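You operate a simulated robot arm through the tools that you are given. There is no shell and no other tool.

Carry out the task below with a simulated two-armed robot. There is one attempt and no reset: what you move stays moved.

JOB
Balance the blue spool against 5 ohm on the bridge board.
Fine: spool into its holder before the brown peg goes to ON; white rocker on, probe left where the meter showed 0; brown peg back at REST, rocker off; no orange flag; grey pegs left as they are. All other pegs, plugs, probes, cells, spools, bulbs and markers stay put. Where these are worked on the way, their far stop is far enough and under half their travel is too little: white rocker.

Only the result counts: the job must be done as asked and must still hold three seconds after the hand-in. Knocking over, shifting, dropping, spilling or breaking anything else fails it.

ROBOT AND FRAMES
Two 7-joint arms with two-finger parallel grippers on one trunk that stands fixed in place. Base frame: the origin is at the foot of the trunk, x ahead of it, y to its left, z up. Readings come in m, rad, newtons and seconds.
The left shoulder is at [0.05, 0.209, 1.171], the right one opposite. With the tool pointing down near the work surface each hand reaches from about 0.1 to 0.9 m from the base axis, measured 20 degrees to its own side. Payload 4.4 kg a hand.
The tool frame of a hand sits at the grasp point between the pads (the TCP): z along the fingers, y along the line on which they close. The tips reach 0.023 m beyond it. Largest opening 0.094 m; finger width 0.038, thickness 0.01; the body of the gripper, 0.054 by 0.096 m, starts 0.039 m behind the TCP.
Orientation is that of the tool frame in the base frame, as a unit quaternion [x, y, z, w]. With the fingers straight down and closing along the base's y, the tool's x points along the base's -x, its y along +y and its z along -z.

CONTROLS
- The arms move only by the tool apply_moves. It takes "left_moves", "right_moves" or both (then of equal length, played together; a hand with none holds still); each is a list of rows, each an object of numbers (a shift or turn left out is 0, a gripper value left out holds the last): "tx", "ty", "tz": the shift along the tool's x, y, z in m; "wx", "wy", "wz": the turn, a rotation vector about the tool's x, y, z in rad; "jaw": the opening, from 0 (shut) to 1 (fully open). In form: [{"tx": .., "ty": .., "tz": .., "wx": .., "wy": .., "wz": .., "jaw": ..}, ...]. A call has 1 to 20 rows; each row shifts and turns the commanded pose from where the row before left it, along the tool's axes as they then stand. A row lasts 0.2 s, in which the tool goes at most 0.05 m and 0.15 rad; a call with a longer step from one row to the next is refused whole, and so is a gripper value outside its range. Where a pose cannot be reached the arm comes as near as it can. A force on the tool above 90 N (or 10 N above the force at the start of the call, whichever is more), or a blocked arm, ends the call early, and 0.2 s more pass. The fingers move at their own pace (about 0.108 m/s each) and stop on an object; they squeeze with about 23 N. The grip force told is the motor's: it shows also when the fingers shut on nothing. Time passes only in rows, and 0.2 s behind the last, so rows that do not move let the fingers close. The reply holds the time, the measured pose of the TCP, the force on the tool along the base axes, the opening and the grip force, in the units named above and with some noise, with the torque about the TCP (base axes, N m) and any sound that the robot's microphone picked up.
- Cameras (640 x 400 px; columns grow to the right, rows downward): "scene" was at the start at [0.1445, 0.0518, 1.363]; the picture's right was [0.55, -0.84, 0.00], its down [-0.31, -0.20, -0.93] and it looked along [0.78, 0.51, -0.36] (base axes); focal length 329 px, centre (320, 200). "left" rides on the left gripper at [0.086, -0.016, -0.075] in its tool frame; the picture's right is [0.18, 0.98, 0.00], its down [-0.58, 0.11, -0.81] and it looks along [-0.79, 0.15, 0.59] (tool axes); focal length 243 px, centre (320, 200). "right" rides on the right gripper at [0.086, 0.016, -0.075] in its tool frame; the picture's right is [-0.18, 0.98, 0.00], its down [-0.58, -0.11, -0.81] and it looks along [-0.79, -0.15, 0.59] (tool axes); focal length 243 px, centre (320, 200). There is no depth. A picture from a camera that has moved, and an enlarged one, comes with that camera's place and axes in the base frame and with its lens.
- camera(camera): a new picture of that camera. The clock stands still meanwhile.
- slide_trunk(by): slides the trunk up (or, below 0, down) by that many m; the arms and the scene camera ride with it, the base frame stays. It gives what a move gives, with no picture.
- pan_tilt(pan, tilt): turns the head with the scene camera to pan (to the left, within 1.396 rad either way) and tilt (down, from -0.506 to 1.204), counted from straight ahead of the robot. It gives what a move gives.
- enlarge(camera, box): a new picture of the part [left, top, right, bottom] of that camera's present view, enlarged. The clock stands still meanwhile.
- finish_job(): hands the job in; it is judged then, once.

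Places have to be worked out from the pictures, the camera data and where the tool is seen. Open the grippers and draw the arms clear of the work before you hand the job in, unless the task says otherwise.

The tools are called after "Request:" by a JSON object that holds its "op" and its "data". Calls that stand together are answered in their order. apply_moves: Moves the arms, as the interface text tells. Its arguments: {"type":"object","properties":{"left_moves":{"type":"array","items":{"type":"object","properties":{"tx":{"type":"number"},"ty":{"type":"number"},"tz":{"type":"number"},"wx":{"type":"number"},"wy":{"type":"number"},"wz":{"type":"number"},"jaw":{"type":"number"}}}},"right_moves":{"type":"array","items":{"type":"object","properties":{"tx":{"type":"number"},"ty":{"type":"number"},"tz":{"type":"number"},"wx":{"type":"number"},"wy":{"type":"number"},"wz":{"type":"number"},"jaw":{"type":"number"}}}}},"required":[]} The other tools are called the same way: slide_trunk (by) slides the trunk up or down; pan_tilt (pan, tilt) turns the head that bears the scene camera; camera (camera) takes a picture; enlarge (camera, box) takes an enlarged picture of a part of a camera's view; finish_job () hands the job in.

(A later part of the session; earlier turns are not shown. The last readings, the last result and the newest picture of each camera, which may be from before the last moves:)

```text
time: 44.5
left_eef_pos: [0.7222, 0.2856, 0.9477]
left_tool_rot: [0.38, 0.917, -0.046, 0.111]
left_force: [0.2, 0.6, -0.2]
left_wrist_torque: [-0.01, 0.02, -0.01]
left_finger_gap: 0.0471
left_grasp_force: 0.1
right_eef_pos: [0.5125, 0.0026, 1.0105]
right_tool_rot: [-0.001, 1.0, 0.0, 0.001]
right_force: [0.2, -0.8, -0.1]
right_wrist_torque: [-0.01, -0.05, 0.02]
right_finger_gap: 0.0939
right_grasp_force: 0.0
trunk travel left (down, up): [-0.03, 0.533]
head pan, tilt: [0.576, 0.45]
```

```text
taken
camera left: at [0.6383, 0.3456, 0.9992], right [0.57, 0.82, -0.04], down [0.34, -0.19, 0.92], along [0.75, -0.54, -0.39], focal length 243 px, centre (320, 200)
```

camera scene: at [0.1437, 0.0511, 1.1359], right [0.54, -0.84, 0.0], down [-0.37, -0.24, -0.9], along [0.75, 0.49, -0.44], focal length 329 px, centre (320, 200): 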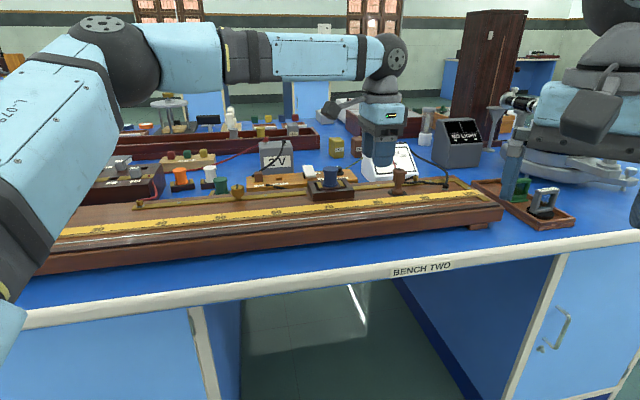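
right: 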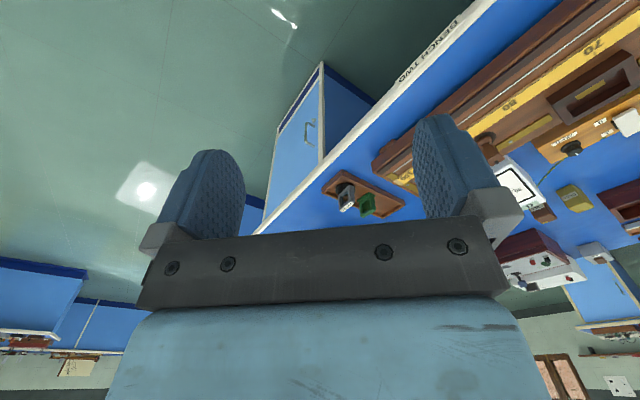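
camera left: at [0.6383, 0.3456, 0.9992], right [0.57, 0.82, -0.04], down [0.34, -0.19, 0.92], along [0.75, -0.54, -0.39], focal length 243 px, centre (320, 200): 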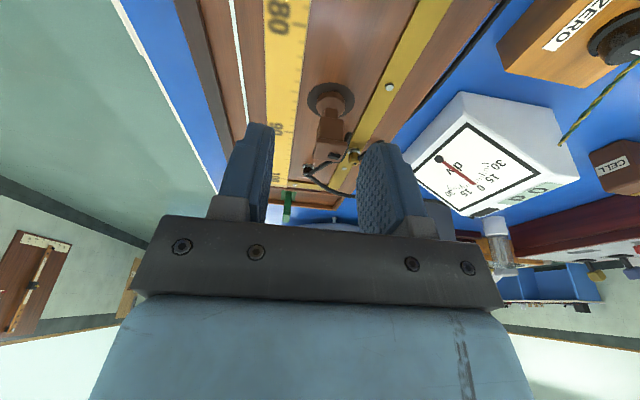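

Tilt worked (tool z leans 0.24 toward +e). Now move +51 mm in e and +15 mm in n at the same height.

Request:
{"op": "apply_moves", "data": {"left_moves": [{"tx": -0.0165, "ty": 0.0049, "tz": 0.004}, {"tx": -0.0165, "ty": 0.0049, "tz": 0.004}, {"tx": -0.0165, "ty": 0.0049, "tz": 0.004}, {}]}}

Request:
{"op": "camera", "data": {"camera": "left"}}

Request:
{"op": "enlarge", "data": {"camera": "scene", "box": [330, 100, 490, 200]}}

```text
time: 45.5
left_eef_pos: [0.7551, 0.2666, 0.9476]
left_tool_rot: [0.379, 0.917, -0.046, 0.111]
left_force: [-0.3, 0.9, -0.2]
left_wrist_torque: [-0.03, -0.01, -0.02]
left_finger_gap: 0.0467
left_grasp_force: 0.0
left hand out of reach, approached as far as the arm can: row 3
right_eef_pos: [0.5124, 0.0025, 1.0103]
right_tool_rot: [0.0, 1.0, 0.001, 0.001]
right_force: [0.0, -0.7, 0.1]
right_wrist_torque: [0.0, 0.04, -0.01]
right_finger_gap: 0.094
right_grasp_force: 0.0
trunk travel left (down, up): [-0.03, 0.533]
head pan, tilt: [0.576, 0.45]
```

```text
taken
camera left: at [0.671, 0.3276, 0.9987], right [0.57, 0.82, -0.04], down [0.34, -0.19, 0.92], along [0.75, -0.54, -0.39], focal length 243 px, centre (320, 200)
```

left: 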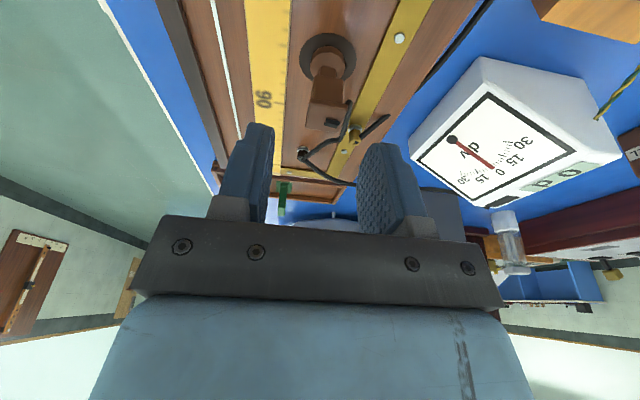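

```text
4.00 times, centred on (410, 150) of scene
camera zoom: at [0.1439, 0.0513, 1.1359], right [0.54, -0.84, 0.0], down [-0.37, -0.24, -0.9], along [0.76, 0.49, -0.44], focal length 1314 px, centre (-40, 400)
```

zoom: 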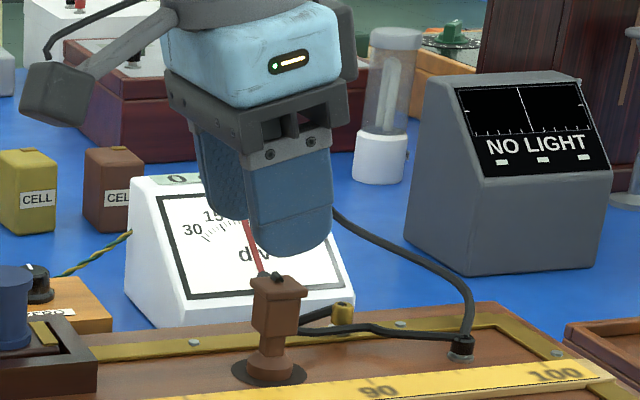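

Close, but another ~14 mm in e is needed. I tilt a further 0.14 rad and complete the approach over the head.

Request:
{"op": "apply_moves", "data": {"left_moves": [{"wy": -0.14}, {"tx": -0.0131, "ty": 0.0045, "tz": 0.0052}, {}]}}

Request:
{"op": "camera", "data": {"camera": "left"}}

Request:
{"op": "enlarge", "data": {"camera": "scene", "box": [330, 100, 490, 200]}}

```text
time: 46.3
left_eef_pos: [0.7679, 0.2599, 0.9472]
left_tool_rot: [0.376, 0.907, -0.073, 0.174]
left_force: [0.2, -0.8, 0.2]
left_wrist_torque: [-0.02, 0.0, 0.01]
left_finger_gap: 0.0469
left_grasp_force: 0.0
right_eef_pos: [0.5122, 0.0032, 1.0104]
right_tool_rot: [0.0, 1.0, -0.001, 0.0]
right_force: [0.4, 0.0, -1.0]
right_wrist_torque: [-0.01, -0.01, 0.0]
right_finger_gap: 0.0941
right_grasp_force: 0.0
trunk travel left (down, up): [-0.03, 0.533]
head pan, tilt: [0.576, 0.45]
```

```text
taken
camera left: at [0.6796, 0.3249, 0.9841], right [0.57, 0.82, -0.07], down [0.25, -0.09, 0.96], along [0.78, -0.57, -0.26], focal length 243 px, centre (320, 200)
```

left: 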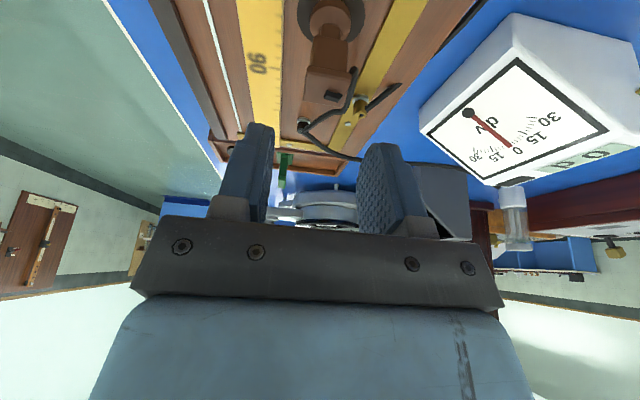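

```text
4.00 times, centred on (410, 150) of scene
camera zoom: at [0.1437, 0.0511, 1.1359], right [0.54, -0.84, 0.0], down [-0.37, -0.24, -0.9], along [0.76, 0.49, -0.44], focal length 1314 px, centre (-40, 400)
```

zoom: 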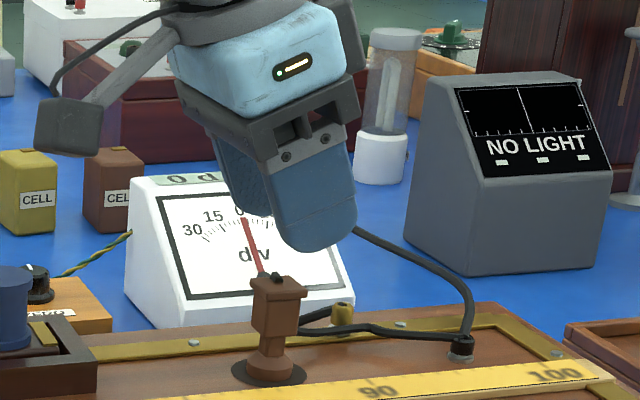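

Now TCP is at e≈0.359, n≈0.727. Let me look closely at where the lead attaches before descending.

Request:
{"op": "enlarge", "data": {"camera": "left", "box": [260, 0, 420, 160]}}

Request:
{"op": "enlarge", "data": {"camera": "scene", "box": [380, 150, 460, 200]}}

```text
2.50 times, centred on (340, 80) of left
camera zoom: at [0.6796, 0.3249, 0.9841], right [0.57, 0.82, -0.07], down [0.25, -0.09, 0.96], along [0.78, -0.57, -0.26], focal length 606 px, centre (270, 500)
```

zoom: 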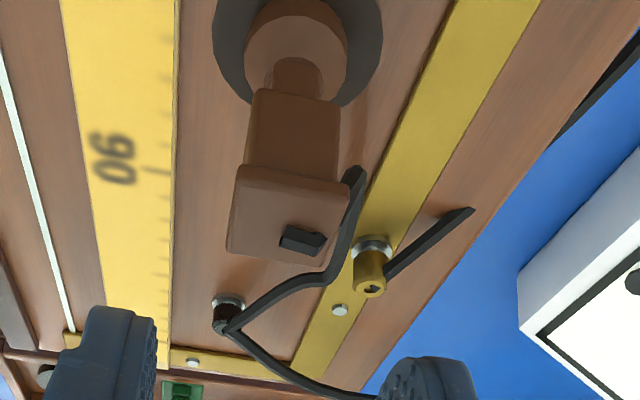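

```text
8.00 times, centred on (420, 175) of scene
camera zoom: at [0.1437, 0.0511, 1.1359], right [0.54, -0.84, 0.0], down [-0.37, -0.24, -0.9], along [0.76, 0.49, -0.44], focal length 2629 px, centre (-480, 400)
```

zoom: 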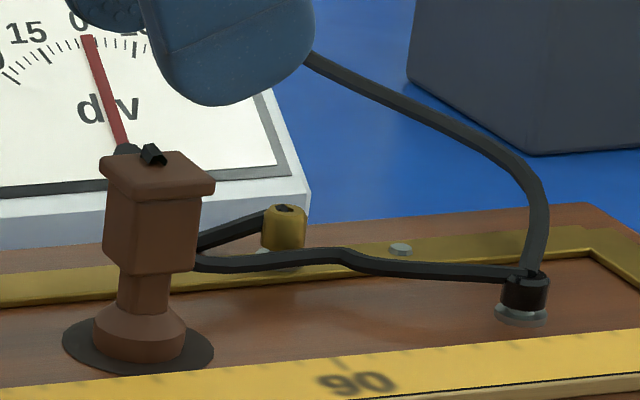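

The lead attaches low on the back (+n) face of the head, so I'll grip the top part of the head only (tips ~z 0.874). Narrow the jaw a bit and descend vertically.

Request:
{"op": "apply_moves", "data": {"left_moves": [{"jaw": 0.4, "tx": 0.0064, "tz": 0.016}, {"tx": 0.0064, "tz": 0.016}, {"tx": 0.0064, "tz": 0.0161}, {}]}}

Request:
{"op": "camera", "data": {"camera": "left"}}

Request:
{"op": "enlarge", "data": {"camera": "scene", "box": [360, 130, 460, 192]}}

```text
time: 47.3
left_eef_pos: [0.7679, 0.2597, 0.8966]
left_tool_rot: [0.375, 0.907, -0.072, 0.175]
left_force: [-0.4, 0.2, -0.7]
left_wrist_torque: [0.0, -0.05, 0.0]
left_finger_gap: 0.0375
left_grasp_force: 0.0
right_eef_pos: [0.513, 0.0037, 1.0108]
right_tool_rot: [0.0, 1.0, 0.0, 0.0]
right_force: [-0.4, 0.1, 0.2]
right_wrist_torque: [0.03, -0.02, -0.03]
right_finger_gap: 0.094
right_grasp_force: 0.0
trunk travel left (down, up): [-0.03, 0.533]
head pan, tilt: [0.576, 0.45]
```

```text
taken
camera left: at [0.6806, 0.3244, 0.9328], right [0.57, 0.82, -0.07], down [0.25, -0.09, 0.96], along [0.78, -0.57, -0.26], focal length 243 px, centre (320, 200)
```

left: 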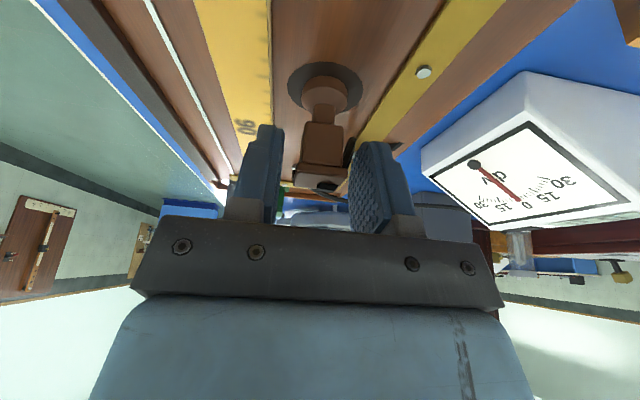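

```text
6.40 times, centred on (410, 161) of scene
camera zoom: at [0.1436, 0.0511, 1.136], right [0.54, -0.84, 0.0], down [-0.36, -0.24, -0.9], along [0.76, 0.49, -0.44], focal length 2103 px, centre (-256, 450)
```

zoom: 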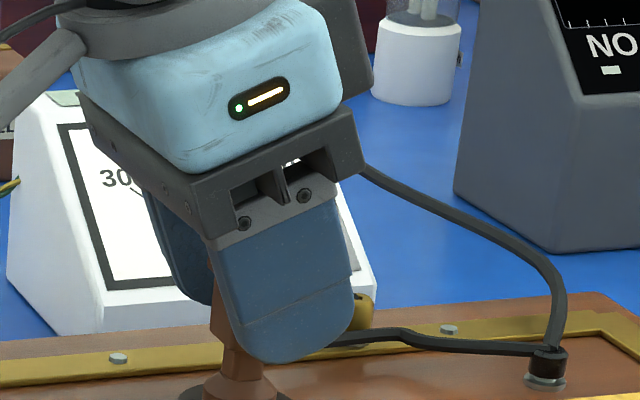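

The head is centred between the pads. Close the gripper.

Request:
{"op": "apply_moves", "data": {"left_moves": [{"jaw": 0.2}, {"jaw": 0.0}, {"jaw": 0.0}, {"jaw": 0.0}, {}]}}

Request:
{"op": "camera", "data": {"camera": "left"}}

Request:
{"op": "enlarge", "data": {"camera": "scene", "box": [360, 130, 460, 192]}}

```text
time: 48.5
left_eef_pos: [0.7684, 0.2585, 0.8959]
left_tool_rot: [0.376, 0.907, -0.072, 0.175]
left_force: [-0.4, -1.0, -0.1]
left_wrist_torque: [-0.02, 0.03, -0.02]
left_finger_gap: 0.0186
left_grasp_force: 23.0
right_eef_pos: [0.5119, 0.0033, 1.0096]
right_tool_rot: [0.0, 1.0, 0.0, 0.0]
right_force: [0.3, 1.4, -0.5]
right_wrist_torque: [-0.02, -0.01, 0.01]
right_finger_gap: 0.094
right_grasp_force: 0.1
trunk travel left (down, up): [-0.03, 0.533]
head pan, tilt: [0.576, 0.45]
```

```text
taken
camera left: at [0.6807, 0.3244, 0.9328], right [0.57, 0.82, -0.07], down [0.25, -0.09, 0.96], along [0.78, -0.57, -0.26], focal length 243 px, centre (320, 200)
```

left: 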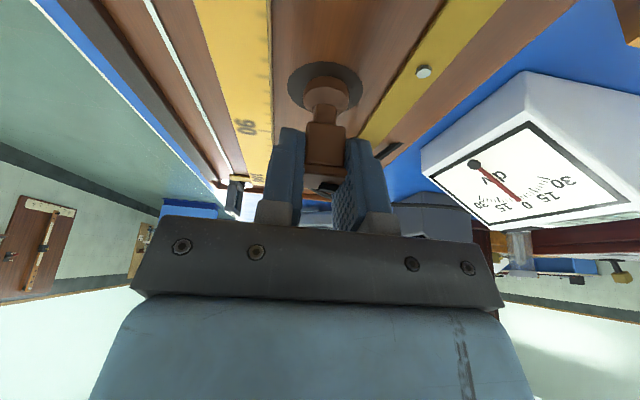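

```text
6.40 times, centred on (410, 161) of scene
camera zoom: at [0.1437, 0.0511, 1.1359], right [0.54, -0.84, 0.0], down [-0.36, -0.24, -0.9], along [0.76, 0.49, -0.44], focal length 2103 px, centre (-256, 450)
```

zoom: 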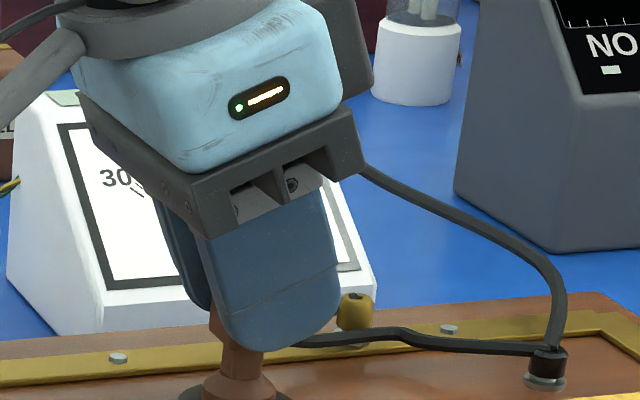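

Firm grip (18.6 mm). Lift the probe 30 mm and bring it over the wire line (n≈0.657).

Request:
{"op": "apply_moves", "data": {"left_moves": [{"tx": -0.0037, "tz": -0.0093}, {"tx": -0.0074, "tz": -0.0186}, {"ty": -0.0345}, {"ty": -0.0345}, {}]}}

Request:
{"op": "camera", "data": {"camera": "left"}}

Request:
{"op": "enlarge", "data": {"camera": "scene", "box": [330, 110, 490, 210]}}

```text
time: 49.7
left_eef_pos: [0.7195, 0.2111, 0.9257]
left_tool_rot: [0.375, 0.908, -0.072, 0.175]
left_force: [-0.3, -0.5, -0.5]
left_wrist_torque: [-0.01, 0.01, 0.0]
left_finger_gap: 0.0188
left_grasp_force: 22.9
right_eef_pos: [0.5125, 0.0032, 1.0108]
right_tool_rot: [0.0, 1.0, -0.001, 0.0]
right_force: [0.0, 0.1, -0.5]
right_wrist_torque: [-0.02, -0.02, 0.01]
right_finger_gap: 0.0941
right_grasp_force: 0.1
trunk travel left (down, up): [-0.03, 0.533]
head pan, tilt: [0.576, 0.45]
```

```text
taken
camera left: at [0.6309, 0.2758, 0.9627], right [0.57, 0.82, -0.07], down [0.25, -0.09, 0.96], along [0.78, -0.57, -0.26], focal length 243 px, centre (320, 200)
```

left: 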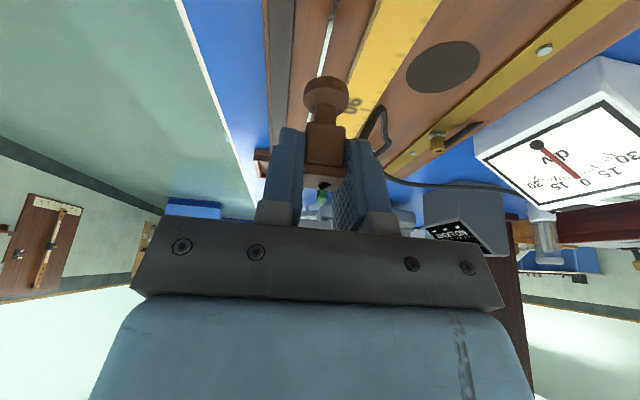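

```text
4.00 times, centred on (410, 160) of scene
camera zoom: at [0.1438, 0.0512, 1.1359], right [0.54, -0.84, 0.0], down [-0.37, -0.24, -0.9], along [0.76, 0.49, -0.44], focal length 1314 px, centre (-40, 360)
```

zoom: 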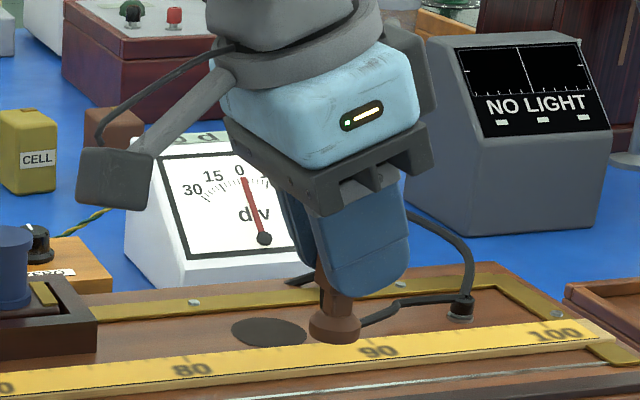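

Probe hangs upright above the wire line, lead trailing freely. I carry it in −e toward about 50 cm at this height.

Request:
{"op": "apply_moves", "data": {"left_moves": [{"tx": 0.0418, "tz": -0.0167}, {"tx": 0.0418, "tz": -0.0167}, {"tx": 0.0418, "tz": -0.0167}, {"tx": 0.0418, "tz": -0.0167}, {"tx": 0.0418, "tz": -0.0167}, {"tx": 0.0418, "tz": -0.0167}, {"tx": 0.0418, "tz": -0.0167}, {"tx": 0.0418, "tz": -0.0167}, {}]}}

Request:
{"op": "camera", "data": {"camera": "left"}}

Request:
{"op": "camera", "data": {"camera": "scene"}}

```text
time: 51.7
left_eef_pos: [0.4649, 0.4661, 0.9285]
left_tool_rot: [0.376, 0.907, -0.072, 0.174]
left_force: [-0.4, -0.3, -2.3]
left_wrist_torque: [-0.02, 0.01, -0.01]
left_finger_gap: 0.0188
left_grasp_force: 23.0
right_eef_pos: [0.5118, 0.0035, 1.011]
right_tool_rot: [0.001, 1.0, 0.001, 0.0]
right_force: [0.4, 0.2, 0.1]
right_wrist_torque: [0.01, 0.02, -0.02]
right_finger_gap: 0.0939
right_grasp_force: 0.0
trunk travel left (down, up): [-0.03, 0.533]
head pan, tilt: [0.576, 0.45]
```

```text
taken
camera left: at [0.377, 0.5311, 0.9654], right [0.57, 0.82, -0.07], down [0.25, -0.09, 0.96], along [0.78, -0.57, -0.26], focal length 243 px, centre (320, 200)
```

left: 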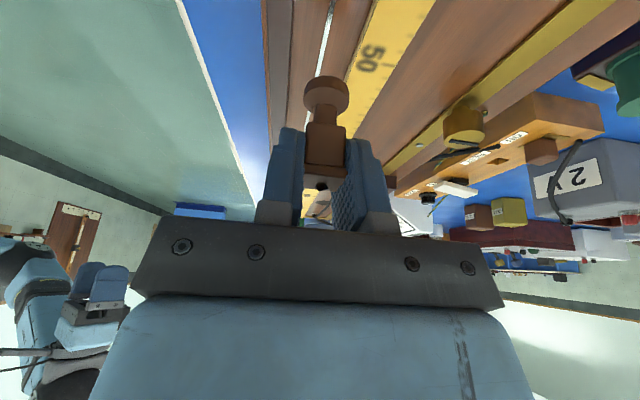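

```text
taken
camera scene: at [0.1436, 0.0509, 1.136], right [0.54, -0.84, 0.0], down [-0.36, -0.24, -0.9], along [0.76, 0.49, -0.43], focal length 329 px, centre (320, 200)
```

scene: 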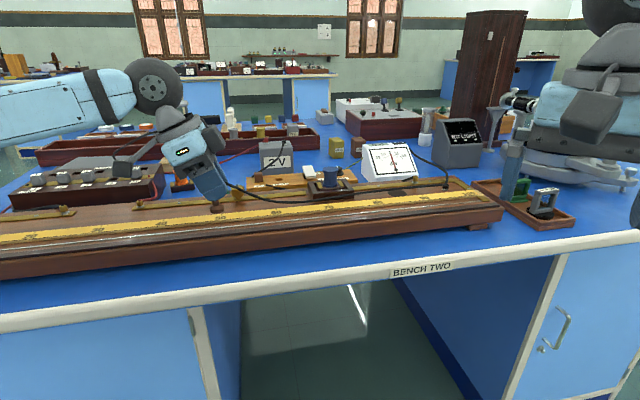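

Probe is at ≈50 cm and the meter is visible. With the rocker still off, I lower the probe toward the wire and watch the meter.

Request:
{"op": "apply_moves", "data": {"left_moves": [{"tx": 0.0056, "tz": 0.0139}, {"tx": 0.0037, "tz": 0.0093}, {"tx": 0.0015, "tz": 0.0037}, {}]}}

Request:
{"op": "enlarge", "data": {"camera": "scene", "box": [350, 125, 446, 185]}}

Request:
{"op": "enlarge", "data": {"camera": "scene", "box": [160, 140, 280, 240]}}

```text
time: 52.7
left_eef_pos: [0.4653, 0.4652, 0.898]
left_tool_rot: [0.375, 0.907, -0.073, 0.175]
left_force: [-0.2, 0.0, -1.1]
left_wrist_torque: [0.0, -0.02, 0.01]
left_finger_gap: 0.0189
left_grasp_force: 22.2
right_eef_pos: [0.5121, 0.0039, 1.011]
right_tool_rot: [0.001, 1.0, -0.001, 0.0]
right_force: [-0.5, -0.1, 0.1]
right_wrist_torque: [0.0, 0.01, -0.01]
right_finger_gap: 0.0943
right_grasp_force: 0.1
trunk travel left (down, up): [-0.03, 0.533]
head pan, tilt: [0.576, 0.45]
```

```text
6.67 times, centred on (398, 155) of scene
camera zoom: at [0.1438, 0.0512, 1.1359], right [0.54, -0.84, 0.0], down [-0.37, -0.24, -0.9], along [0.76, 0.49, -0.44], focal length 2191 px, centre (-200, 500)
```

zoom: 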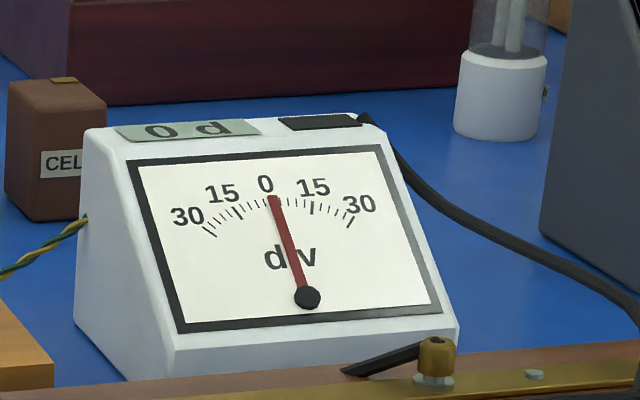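

```text
4.00 times, centred on (220, 190) of scene
camera zoom: at [0.1438, 0.0512, 1.1359], right [0.54, -0.84, 0.0], down [-0.37, -0.24, -0.9], along [0.76, 0.49, -0.44], focal length 1314 px, centre (720, 240)
```

zoom: 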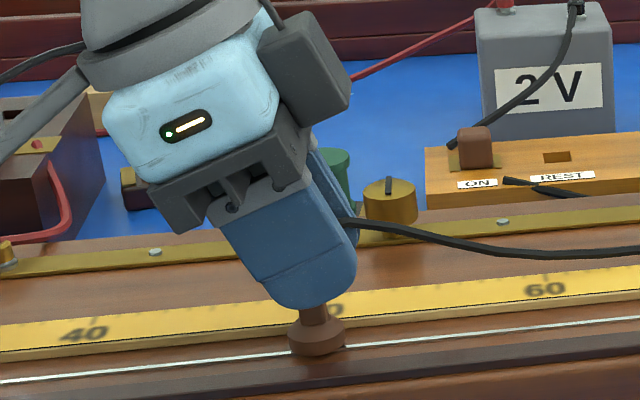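

Nearly touching, meter 0 d. Lower further in small steps until contact.

Request:
{"op": "apply_moves", "data": {"left_moves": [{"tx": 0.0006, "tz": 0.0014}, {"tx": 0.0006, "tz": 0.0014}, {}]}}

Request:
{"op": "enlarge", "data": {"camera": "scene", "box": [350, 125, 446, 185]}}

Request:
{"op": "enlarge", "data": {"camera": "scene", "box": [200, 190, 280, 240]}}

```text
time: 53.5
left_eef_pos: [0.4646, 0.4661, 0.8953]
left_tool_rot: [0.375, 0.907, -0.071, 0.175]
left_force: [1.0, 1.7, 3.3]
left_wrist_torque: [0.01, -0.07, 0.0]
left_finger_gap: 0.0191
left_grasp_force: 23.1
right_eef_pos: [0.5124, 0.0031, 1.0111]
right_tool_rot: [0.0, 1.0, 0.0, 0.0]
right_force: [0.2, 0.4, 0.5]
right_wrist_torque: [0.01, 0.02, -0.01]
right_finger_gap: 0.0938
right_grasp_force: 0.1
trunk travel left (down, up): [-0.03, 0.533]
head pan, tilt: [0.576, 0.45]
```

```text
6.67 times, centred on (398, 155) of scene
camera zoom: at [0.1435, 0.051, 1.136], right [0.54, -0.84, 0.0], down [-0.36, -0.24, -0.9], along [0.76, 0.49, -0.43], focal length 2191 px, centre (-200, 500)
```

zoom: 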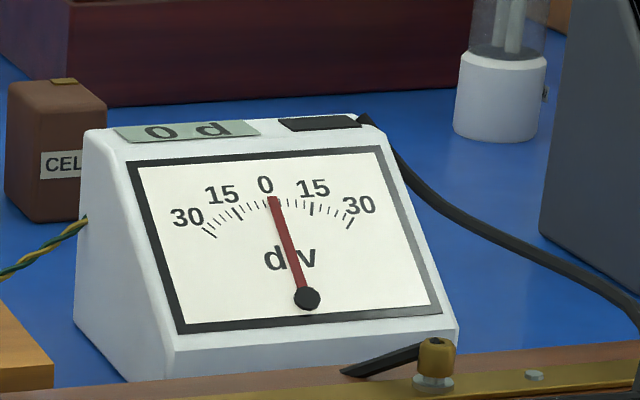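

```text
8.00 times, centred on (240, 215) of scene
camera zoom: at [0.1435, 0.051, 1.136], right [0.54, -0.84, 0.0], down [-0.36, -0.24, -0.9], along [0.76, 0.49, -0.43], focal length 2629 px, centre (960, 80)
```

zoom: 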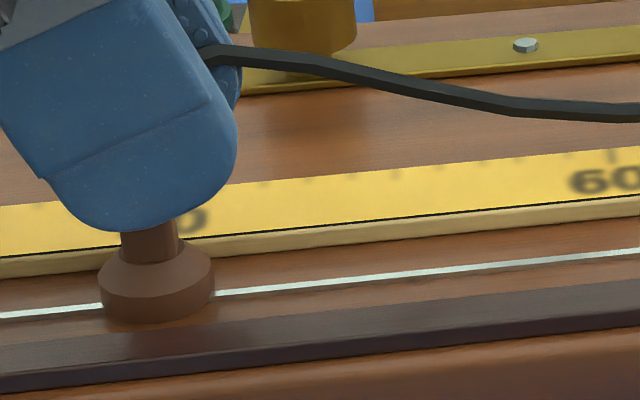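

Foot is on the wire (3.3 N) at ≈50 cm and the meter still reads 0 d. To see whether the meter is dead with the rocker off, I lift slightly and touch down at ≈60 cm.

Request:
{"op": "apply_moves", "data": {"left_moves": [{"tx": -0.0037, "tz": -0.0093}, {"tx": -0.031, "tz": 0.0124}, {"tx": -0.031, "tz": 0.0124}, {"tx": -0.0309, "tz": 0.0123}, {"tx": 0.0026, "tz": 0.0065}, {"tx": 0.0011, "tz": 0.0028}, {}]}}

Request:
{"op": "enlarge", "data": {"camera": "scene", "box": [350, 125, 446, 185]}}

Request:
{"op": "camera", "data": {"camera": "scene"}}

```text
time: 55.1
left_eef_pos: [0.5357, 0.3934, 0.8956]
left_tool_rot: [0.375, 0.908, -0.071, 0.175]
left_force: [1.8, -1.0, 3.4]
left_wrist_torque: [-0.04, -0.08, -0.03]
left_finger_gap: 0.0187
left_grasp_force: 23.4
right_eef_pos: [0.5121, 0.0016, 1.0107]
right_tool_rot: [0.0, 1.0, 0.0, 0.0]
right_force: [0.0, 0.4, -0.3]
right_wrist_torque: [0.0, 0.03, 0.0]
right_finger_gap: 0.0942
right_grasp_force: 0.1
trunk travel left (down, up): [-0.03, 0.533]
head pan, tilt: [0.576, 0.45]
```

```text
6.67 times, centred on (398, 155) of scene
camera zoom: at [0.1436, 0.0508, 1.136], right [0.54, -0.84, 0.0], down [-0.36, -0.24, -0.9], along [0.76, 0.49, -0.43], focal length 2191 px, centre (-200, 500)
```

zoom: 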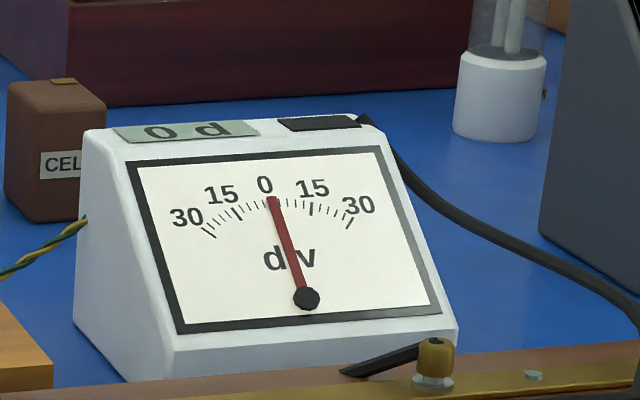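

```text
taken
camera scene: at [0.1436, 0.0508, 1.136], right [0.54, -0.84, 0.0], down [-0.36, -0.24, -0.9], along [0.76, 0.49, -0.43], focal length 329 px, centre (320, 200)
```

scene: 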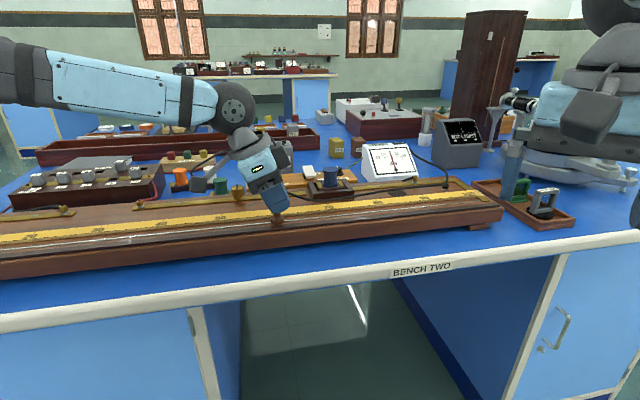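

The meter is dead with the rocker off (0 d at both spots). I'll park the probe standing on the bare board (≈ e 0.12, n 0.73, off the wire), then switch the rocker on with the probe open.

Request:
{"op": "apply_moves", "data": {"left_moves": [{"tx": -0.0056, "tz": -0.0139}, {"tx": -0.0056, "tz": -0.0139}, {"tx": -0.0093, "ty": 0.0365, "tz": 0.0037}, {"tx": -0.0093, "ty": 0.0365, "tz": 0.0037}, {"tx": 0.0056, "tz": 0.0139}, {"tx": 0.0041, "tz": 0.0102}, {}]}}

Request:
{"op": "enlarge", "data": {"camera": "scene", "box": [220, 150, 348, 230]}}

Request:
{"op": "camera", "data": {"camera": "left"}}

```text
time: 56.7
left_eef_pos: [0.6001, 0.433, 0.8983]
left_tool_rot: [0.375, 0.908, -0.072, 0.174]
left_force: [0.0, 0.6, -0.9]
left_wrist_torque: [-0.01, -0.02, -0.02]
left_finger_gap: 0.0186
left_grasp_force: 22.8
right_eef_pos: [0.5117, 0.0026, 1.0107]
right_tool_rot: [0.0, 1.0, -0.001, 0.0]
right_force: [-0.4, 0.6, 0.2]
right_wrist_torque: [0.0, 0.01, 0.01]
right_finger_gap: 0.094
right_grasp_force: 0.1
trunk travel left (down, up): [-0.03, 0.533]
head pan, tilt: [0.576, 0.45]
```

```text
5.00 times, centred on (284, 190) of scene
camera zoom: at [0.1438, 0.0512, 1.1359], right [0.54, -0.84, 0.0], down [-0.37, -0.24, -0.9], along [0.76, 0.49, -0.44], focal length 1643 px, centre (500, 250)
```

zoom: 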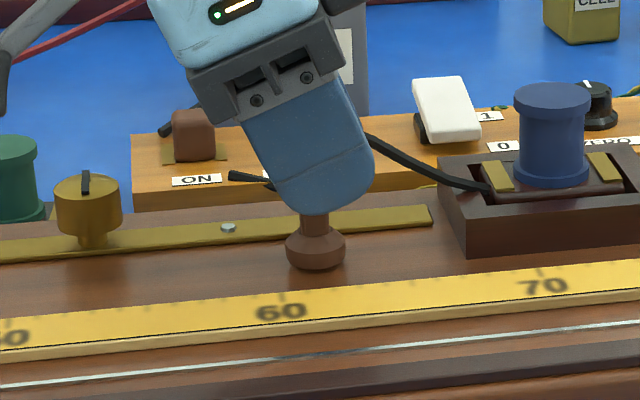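

```text
taken
camera left: at [0.513, 0.4983, 0.9353], right [0.57, 0.82, -0.07], down [0.25, -0.09, 0.96], along [0.78, -0.57, -0.26], focal length 243 px, centre (320, 200)
```

left: 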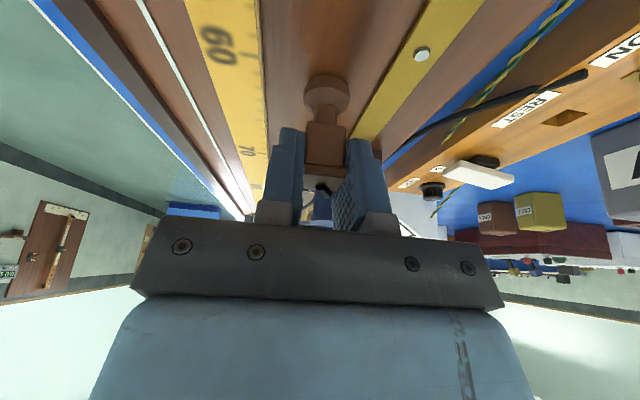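

The lead would run right across the spool if I park here, so I'll instead carry the probe round the front of the holder and park it at about e 0.31, n 0.727 near its original place.

Request:
{"op": "apply_moves", "data": {"left_moves": [{"tx": -0.0056, "tz": -0.0139}, {"tx": -0.0056, "tz": -0.0139}, {"ty": -0.04}, {"tx": -0.0357, "ty": -0.01, "tz": 0.0142}, {"tx": -0.0357, "tz": 0.0142}, {"tx": -0.0357, "tz": 0.0142}, {"tx": -0.0357, "tz": 0.0142}, {"tx": -0.0357, "tz": 0.0142}, {"ty": 0.025}, {"ty": 0.022}, {"tx": 0.0056, "tz": 0.0139}, {"tx": 0.0056, "tz": 0.0139}, {}]}}

Request:
{"op": "enlarge", "data": {"camera": "scene", "box": [310, 130, 470, 230]}}

Request:
{"op": "camera", "data": {"camera": "left"}}

```text
time: 59.5
left_eef_pos: [0.7356, 0.2942, 0.8978]
left_tool_rot: [0.376, 0.907, -0.072, 0.174]
left_force: [-0.1, 0.2, -1.1]
left_wrist_torque: [0.0, -0.03, 0.02]
left_finger_gap: 0.0186
left_grasp_force: 23.0
right_eef_pos: [0.512, 0.0038, 1.0116]
right_tool_rot: [0.0, 1.0, 0.0, -0.001]
right_force: [0.5, -0.3, -0.1]
right_wrist_torque: [0.0, 0.02, 0.0]
right_finger_gap: 0.0939
right_grasp_force: 0.1
trunk travel left (down, up): [-0.03, 0.533]
head pan, tilt: [0.576, 0.45]
```

```text
4.00 times, centred on (390, 180) of scene
camera zoom: at [0.1437, 0.0511, 1.1359], right [0.54, -0.84, 0.0], down [-0.36, -0.24, -0.9], along [0.76, 0.49, -0.44], focal length 1314 px, centre (40, 280)
```

zoom: 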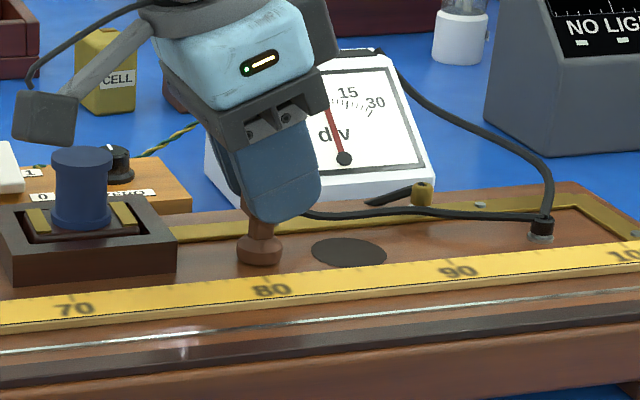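

```text
taken
camera left: at [0.6473, 0.3601, 0.9341], right [0.57, 0.82, -0.07], down [0.25, -0.09, 0.96], along [0.78, -0.57, -0.26], focal length 243 px, centre (320, 200)
```

left: 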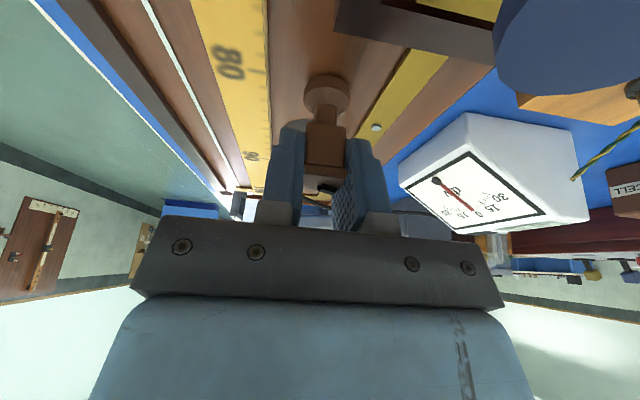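

Clear of the scale, strip and disc. Lower to contact.

Request:
{"op": "apply_moves", "data": {"left_moves": [{"tx": 0.0007, "tz": 0.0019}, {"tx": 0.0006, "tz": 0.0014}, {}]}}

```text
time: 60.3
left_eef_pos: [0.7353, 0.2953, 0.8956]
left_tool_rot: [0.375, 0.907, -0.071, 0.176]
left_force: [2.5, -0.1, 4.5]
left_wrist_torque: [0.0, -0.08, -0.01]
left_finger_gap: 0.0185
left_grasp_force: 23.2
right_eef_pos: [0.5124, 0.0033, 1.0117]
right_tool_rot: [0.0, 1.0, 0.0, 0.0]
right_force: [0.2, 0.1, -0.1]
right_wrist_torque: [0.01, 0.02, 0.01]
right_finger_gap: 0.0941
right_grasp_force: 0.0
trunk travel left (down, up): [-0.03, 0.533]
head pan, tilt: [0.576, 0.45]
```

Contact (4.5 N). Release and rise, then check that the probe stands.

Request:
{"op": "apply_moves", "data": {"left_moves": [{"jaw": 0.2}, {"jaw": 0.4}, {"jaw": 0.4}, {"tx": -0.0093, "tz": -0.0232}, {"tx": -0.0148, "tz": -0.0371}, {"tx": -0.0148, "tz": -0.0371}, {}]}}

Request:
{"op": "enlarge", "data": {"camera": "scene", "box": [310, 130, 470, 230]}}

```text
time: 61.9
left_eef_pos: [0.7347, 0.2949, 0.9996]
left_tool_rot: [0.376, 0.907, -0.072, 0.174]
left_force: [0.3, -0.8, 0.2]
left_wrist_torque: [0.01, 0.0, -0.01]
left_finger_gap: 0.0378
left_grasp_force: 0.1
right_eef_pos: [0.512, 0.0046, 1.0097]
right_tool_rot: [0.001, 1.0, 0.0, 0.0]
right_force: [0.9, -0.6, 0.4]
right_wrist_torque: [-0.02, -0.03, 0.02]
right_finger_gap: 0.0939
right_grasp_force: 0.1
trunk travel left (down, up): [-0.03, 0.533]
head pan, tilt: [0.576, 0.45]
```

```text
4.00 times, centred on (390, 180) of scene
camera zoom: at [0.1438, 0.0513, 1.1358], right [0.54, -0.84, 0.0], down [-0.37, -0.24, -0.9], along [0.76, 0.49, -0.44], focal length 1314 px, centre (40, 280)
```

zoom: 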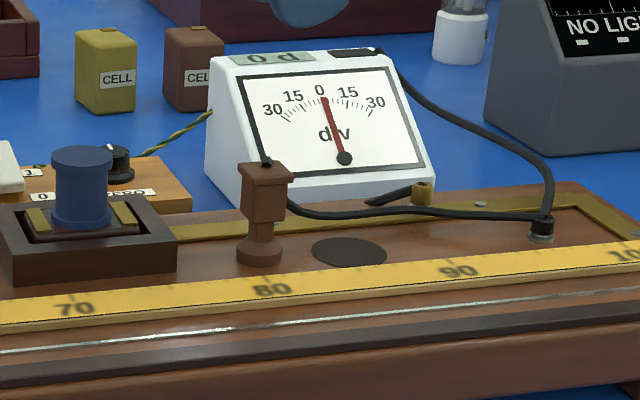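

The probe stands securely. Now untilt and move over the white rocker (e≈0.198, n≈0.89) with closed fingers for a look.

Request:
{"op": "apply_moves", "data": {"left_moves": [{"wy": 0.13, "jaw": 0.0}, {"wy": 0.13}, {"wy": 0.12}, {"tx": 0.028, "ty": 0.033}, {"tx": 0.028, "ty": 0.033}, {"tx": 0.028, "ty": 0.033}, {"tx": 0.028, "ty": 0.033}, {}]}}

Request:
{"op": "camera", "data": {"camera": "left"}}

Request:
{"op": "enlarge", "data": {"camera": "scene", "box": [230, 110, 390, 210]}}

```text
time: 63.7
left_eef_pos: [0.7406, 0.4739, 0.9959]
left_tool_rot: [0.383, 0.924, -0.001, 0.0]
left_force: [0.6, 0.5, -0.4]
left_wrist_torque: [-0.01, -0.02, -0.01]
left_finger_gap: 0.0
left_grasp_force: 23.2
left hand out of reach, approached as far as the arm can: row 3
right_eef_pos: [0.5112, 0.0034, 1.0113]
right_tool_rot: [0.0, 1.0, 0.0, 0.0]
right_force: [0.5, 1.0, 0.8]
right_wrist_torque: [0.02, -0.01, 0.01]
right_finger_gap: 0.0941
right_grasp_force: 0.0
trunk travel left (down, up): [-0.03, 0.533]
head pan, tilt: [0.576, 0.45]
```

```text
taken
camera left: at [0.6672, 0.5237, 1.0704], right [0.56, 0.83, 0.0], down [0.49, -0.33, 0.81], along [0.67, -0.46, -0.59], focal length 243 px, centre (320, 200)
```

left: 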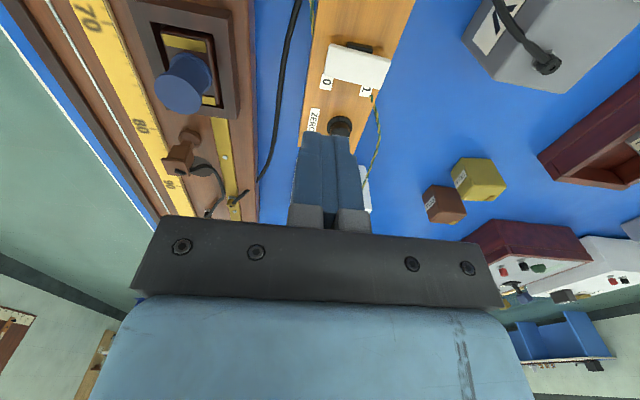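

```text
4.00 times, centred on (310, 160) of scene
camera zoom: at [0.1436, 0.0511, 1.1359], right [0.54, -0.84, 0.0], down [-0.36, -0.24, -0.9], along [0.76, 0.49, -0.44], focal length 1314 px, centre (360, 360)
```

zoom: 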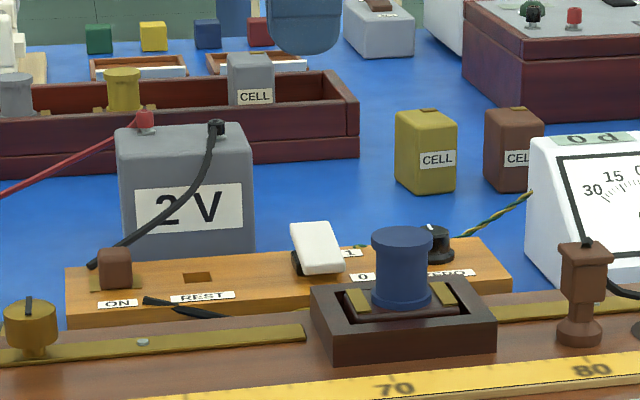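

Let me enlarge the rocker in the left view to measure it.

Request:
{"op": "enlarge", "data": {"camera": "left", "box": [280, 10, 440, 110]}}

Request:
{"op": "enlarge", "data": {"camera": "scene", "box": [285, 145, 349, 185]}}

```text
4.00 times, centred on (360, 60) of left
camera zoom: at [0.6672, 0.5237, 1.0704], right [0.56, 0.83, 0.0], down [0.49, -0.33, 0.81], along [0.67, -0.46, -0.59], focal length 970 px, centre (160, 760)
```

zoom: 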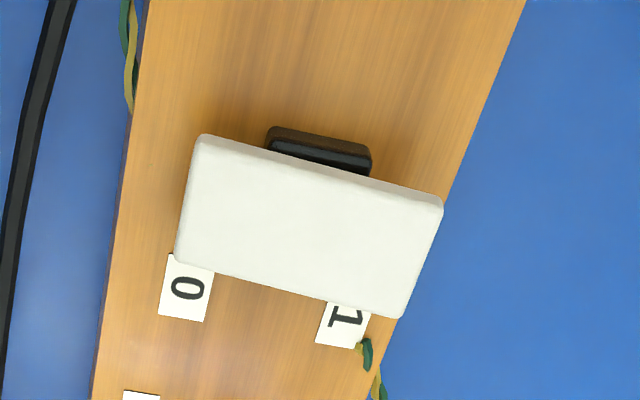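

```text
10.00 times, centred on (317, 165) of scene
camera zoom: at [0.1436, 0.0511, 1.1359], right [0.54, -0.84, 0.0], down [-0.36, -0.24, -0.9], along [0.76, 0.49, -0.44], focal length 3286 px, centre (350, 550)
```

zoom: 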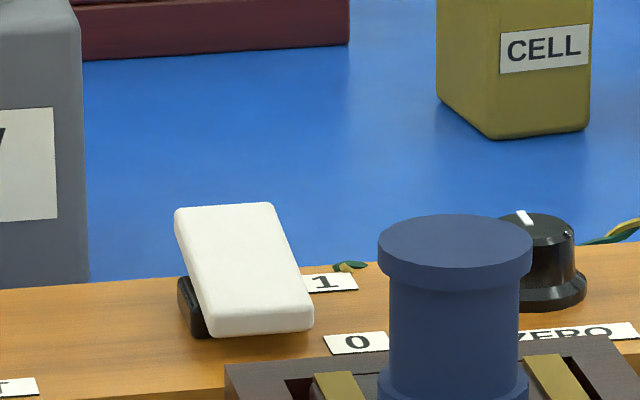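

Rocker paddle: e 0.187–0.2135, n 0.867–0.920, pivot n≈0.893; far end ("1") top at z≈0.850. I position closed fingers above the far end.

Request:
{"op": "apply_moves", "data": {"left_moves": [{"tx": -0.0057, "ty": 0.0295}, {"tx": -0.0057, "ty": 0.0295}, {"tz": 0.035}, {"tz": 0.035}, {}]}}

Request:
{"op": "camera", "data": {"camera": "left"}}

Request:
{"op": "enlarge", "data": {"camera": "scene", "box": [270, 120, 366, 180]}}

```text
time: 64.9
left_eef_pos: [0.7787, 0.5077, 0.9253]
left_tool_rot: [0.382, 0.924, 0.0, 0.0]
left_force: [0.2, -0.8, -0.1]
left_wrist_torque: [0.02, 0.0, -0.01]
left_finger_gap: 0.0
left_grasp_force: 22.7
left hand out of reach, approached as far as the arm can: row 2
right_eef_pos: [0.5126, 0.0043, 1.0111]
right_tool_rot: [0.0, 1.0, 0.0, -0.001]
right_force: [1.2, 0.0, 0.2]
right_wrist_torque: [0.01, 0.0, 0.01]
right_finger_gap: 0.0941
right_grasp_force: 0.1
trunk travel left (down, up): [-0.03, 0.533]
head pan, tilt: [0.576, 0.45]
```

```text
taken
camera left: at [0.7052, 0.5572, 0.9999], right [0.56, 0.83, 0.0], down [0.49, -0.33, 0.81], along [0.67, -0.46, -0.59], focal length 243 px, centre (320, 200)
```

left: 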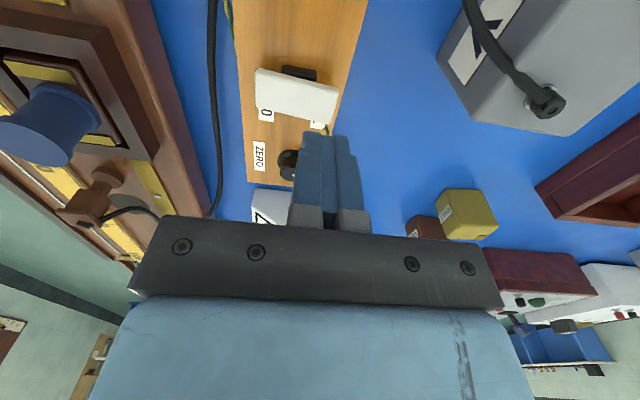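

```text
6.67 times, centred on (318, 150) of scene
camera zoom: at [0.1436, 0.0511, 1.136], right [0.54, -0.84, 0.0], down [-0.36, -0.24, -0.9], along [0.76, 0.49, -0.44], focal length 2191 px, centre (333, 533)
```

zoom: 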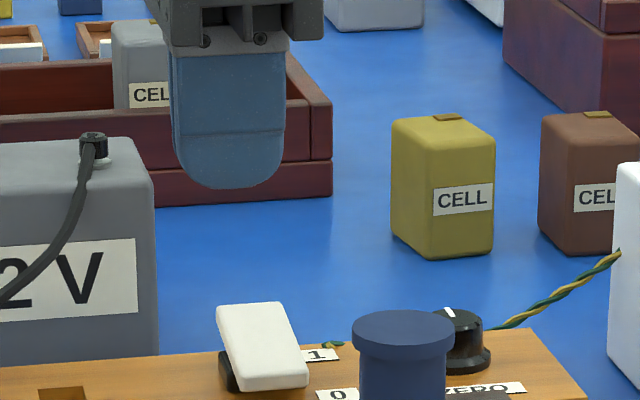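

TCP is at e 0.192, n 0.910. I descend a bit and shift +8 mm in e, then check the reach.

Request:
{"op": "apply_moves", "data": {"left_moves": [{"tz": 0.02}, {"tz": 0.015, "tx": -0.004}, {"tx": -0.004, "ty": 0.002}, {}]}}

Request:
{"op": "camera", "data": {"camera": "left"}}

Request:
{"op": "enlarge", "data": {"camera": "scene", "box": [270, 120, 366, 180]}}

```text
time: 65.9
left_eef_pos: [0.785, 0.5028, 0.8912]
left_tool_rot: [0.381, 0.924, 0.001, 0.0]
left_force: [0.0, 0.6, 0.0]
left_wrist_torque: [0.03, 0.0, 0.05]
left_finger_gap: 0.0
left_grasp_force: 23.0
right_eef_pos: [0.5119, 0.004, 1.0111]
right_tool_rot: [0.0, 1.0, 0.0, 0.0]
right_force: [0.0, -0.6, 0.4]
right_wrist_torque: [0.0, -0.04, -0.01]
right_finger_gap: 0.094
right_grasp_force: 0.1
trunk travel left (down, up): [-0.03, 0.533]
head pan, tilt: [0.576, 0.45]
```

```text
taken
camera left: at [0.7112, 0.553, 0.9649], right [0.56, 0.83, 0.0], down [0.49, -0.33, 0.81], along [0.67, -0.45, -0.59], focal length 243 px, centre (320, 200)
```

left: 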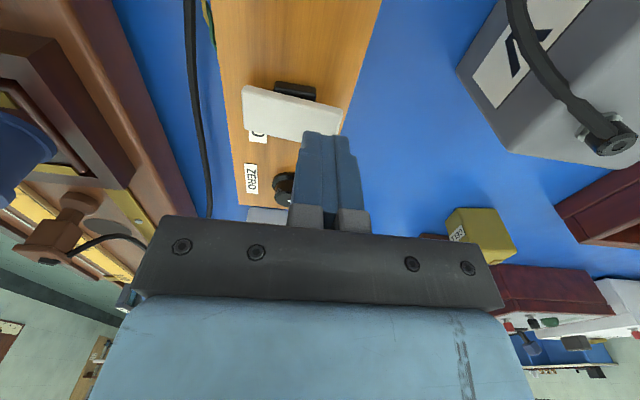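

```text
6.67 times, centred on (318, 150) of scene
camera zoom: at [0.1437, 0.0511, 1.1359], right [0.54, -0.84, 0.0], down [-0.36, -0.24, -0.9], along [0.76, 0.49, -0.44], focal length 2191 px, centre (333, 533)
```

zoom: 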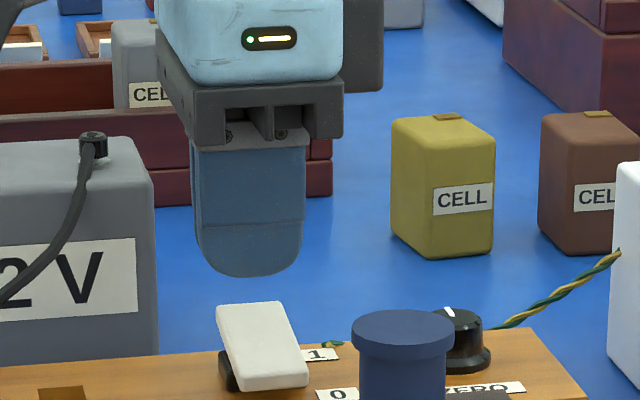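

Well placed over the "1" end (e 0.1995, n 0.911). Press down about 26 mm in steps.

Request:
{"op": "apply_moves", "data": {"left_moves": [{"tz": 0.012}, {"tz": 0.006}, {"tz": 0.004}, {"tz": 0.004}, {}]}}

Request:
{"op": "enlarge", "data": {"camera": "scene", "box": [270, 130, 366, 190]}}

Request:
{"op": "enlarge", "data": {"camera": "scene", "box": [350, 125, 446, 185]}}

```text
time: 67.1
left_eef_pos: [0.782, 0.503, 0.8705]
left_tool_rot: [0.382, 0.924, 0.003, 0.003]
left_force: [24.9, 8.5, 27.8]
left_wrist_torque: [0.24, -0.21, -0.14]
left_finger_gap: 0.0003
left_grasp_force: 22.6
right_eef_pos: [0.5117, 0.0026, 1.0116]
right_tool_rot: [-0.001, 1.0, 0.001, 0.001]
right_force: [0.7, 0.8, 1.0]
right_wrist_torque: [-0.01, 0.02, 0.02]
right_finger_gap: 0.0941
right_grasp_force: 0.1
trunk travel left (down, up): [-0.03, 0.533]
head pan, tilt: [0.576, 0.45]
```

```text
6.67 times, centred on (318, 160) of scene
camera zoom: at [0.1427, 0.0499, 1.1365], right [0.54, -0.84, 0.0], down [-0.36, -0.24, -0.9], along [0.76, 0.49, -0.43], focal length 2191 px, centre (333, 467)
```

zoom: 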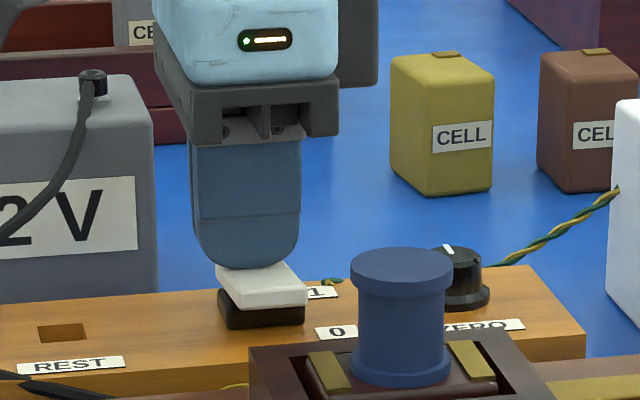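

```text
6.67 times, centred on (398, 155) of scene
camera zoom: at [0.1427, 0.0499, 1.1365], right [0.54, -0.84, 0.0], down [-0.36, -0.24, -0.9], along [0.76, 0.49, -0.43], focal length 2191 px, centre (-200, 500)
```

zoom: 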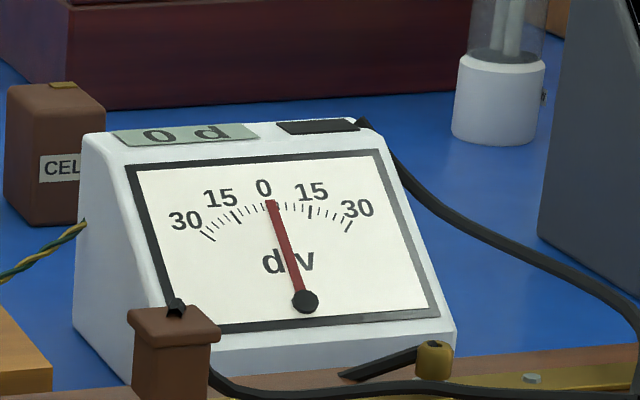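

The rocker has tipped to "1" (near end now up). Retreat upward and check it stays.

Request:
{"op": "apply_moves", "data": {"left_moves": [{"tz": -0.015}, {"tz": -0.03}, {"tz": -0.04}, {"tz": -0.04}, {}]}}

Request:
{"op": "enlarge", "data": {"camera": "scene", "box": [230, 110, 470, 260]}}

Request:
{"op": "enlarge", "data": {"camera": "scene", "box": [285, 145, 349, 185]}}

```text
time: 68.3
left_eef_pos: [0.7806, 0.503, 0.9883]
left_tool_rot: [0.382, 0.924, -0.001, 0.0]
left_force: [0.1, 0.0, 0.4]
left_wrist_torque: [0.01, 0.06, 0.0]
left_finger_gap: 0.0001
left_grasp_force: 22.8
left hand out of reach, approached as far as the arm can: row 4
right_eef_pos: [0.5117, 0.0026, 1.0099]
right_tool_rot: [0.0, 1.0, 0.0, -0.001]
right_force: [0.0, 1.3, 0.0]
right_wrist_torque: [0.02, -0.02, 0.02]
right_finger_gap: 0.0939
right_grasp_force: 0.0
trunk travel left (down, up): [-0.03, 0.533]
head pan, tilt: [0.576, 0.45]
```

```text
2.67 times, centred on (350, 185) of scene
camera zoom: at [0.1439, 0.0513, 1.1358], right [0.54, -0.84, 0.0], down [-0.37, -0.24, -0.9], along [0.76, 0.49, -0.44], focal length 876 px, centre (240, 240)
```

zoom: 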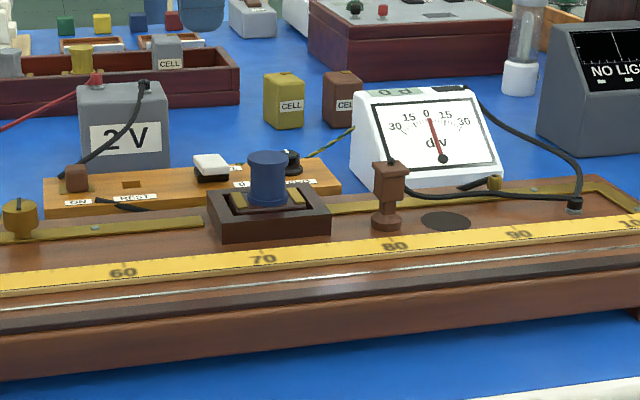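

```text
10.00 times, centred on (317, 165) of scene
camera zoom: at [0.1439, 0.0513, 1.1358], right [0.54, -0.84, 0.0], down [-0.37, -0.24, -0.9], along [0.76, 0.49, -0.44], focal length 3286 px, centre (350, 550)
```

zoom: 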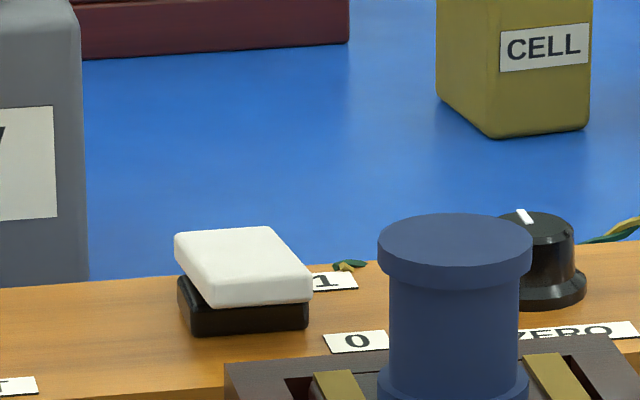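

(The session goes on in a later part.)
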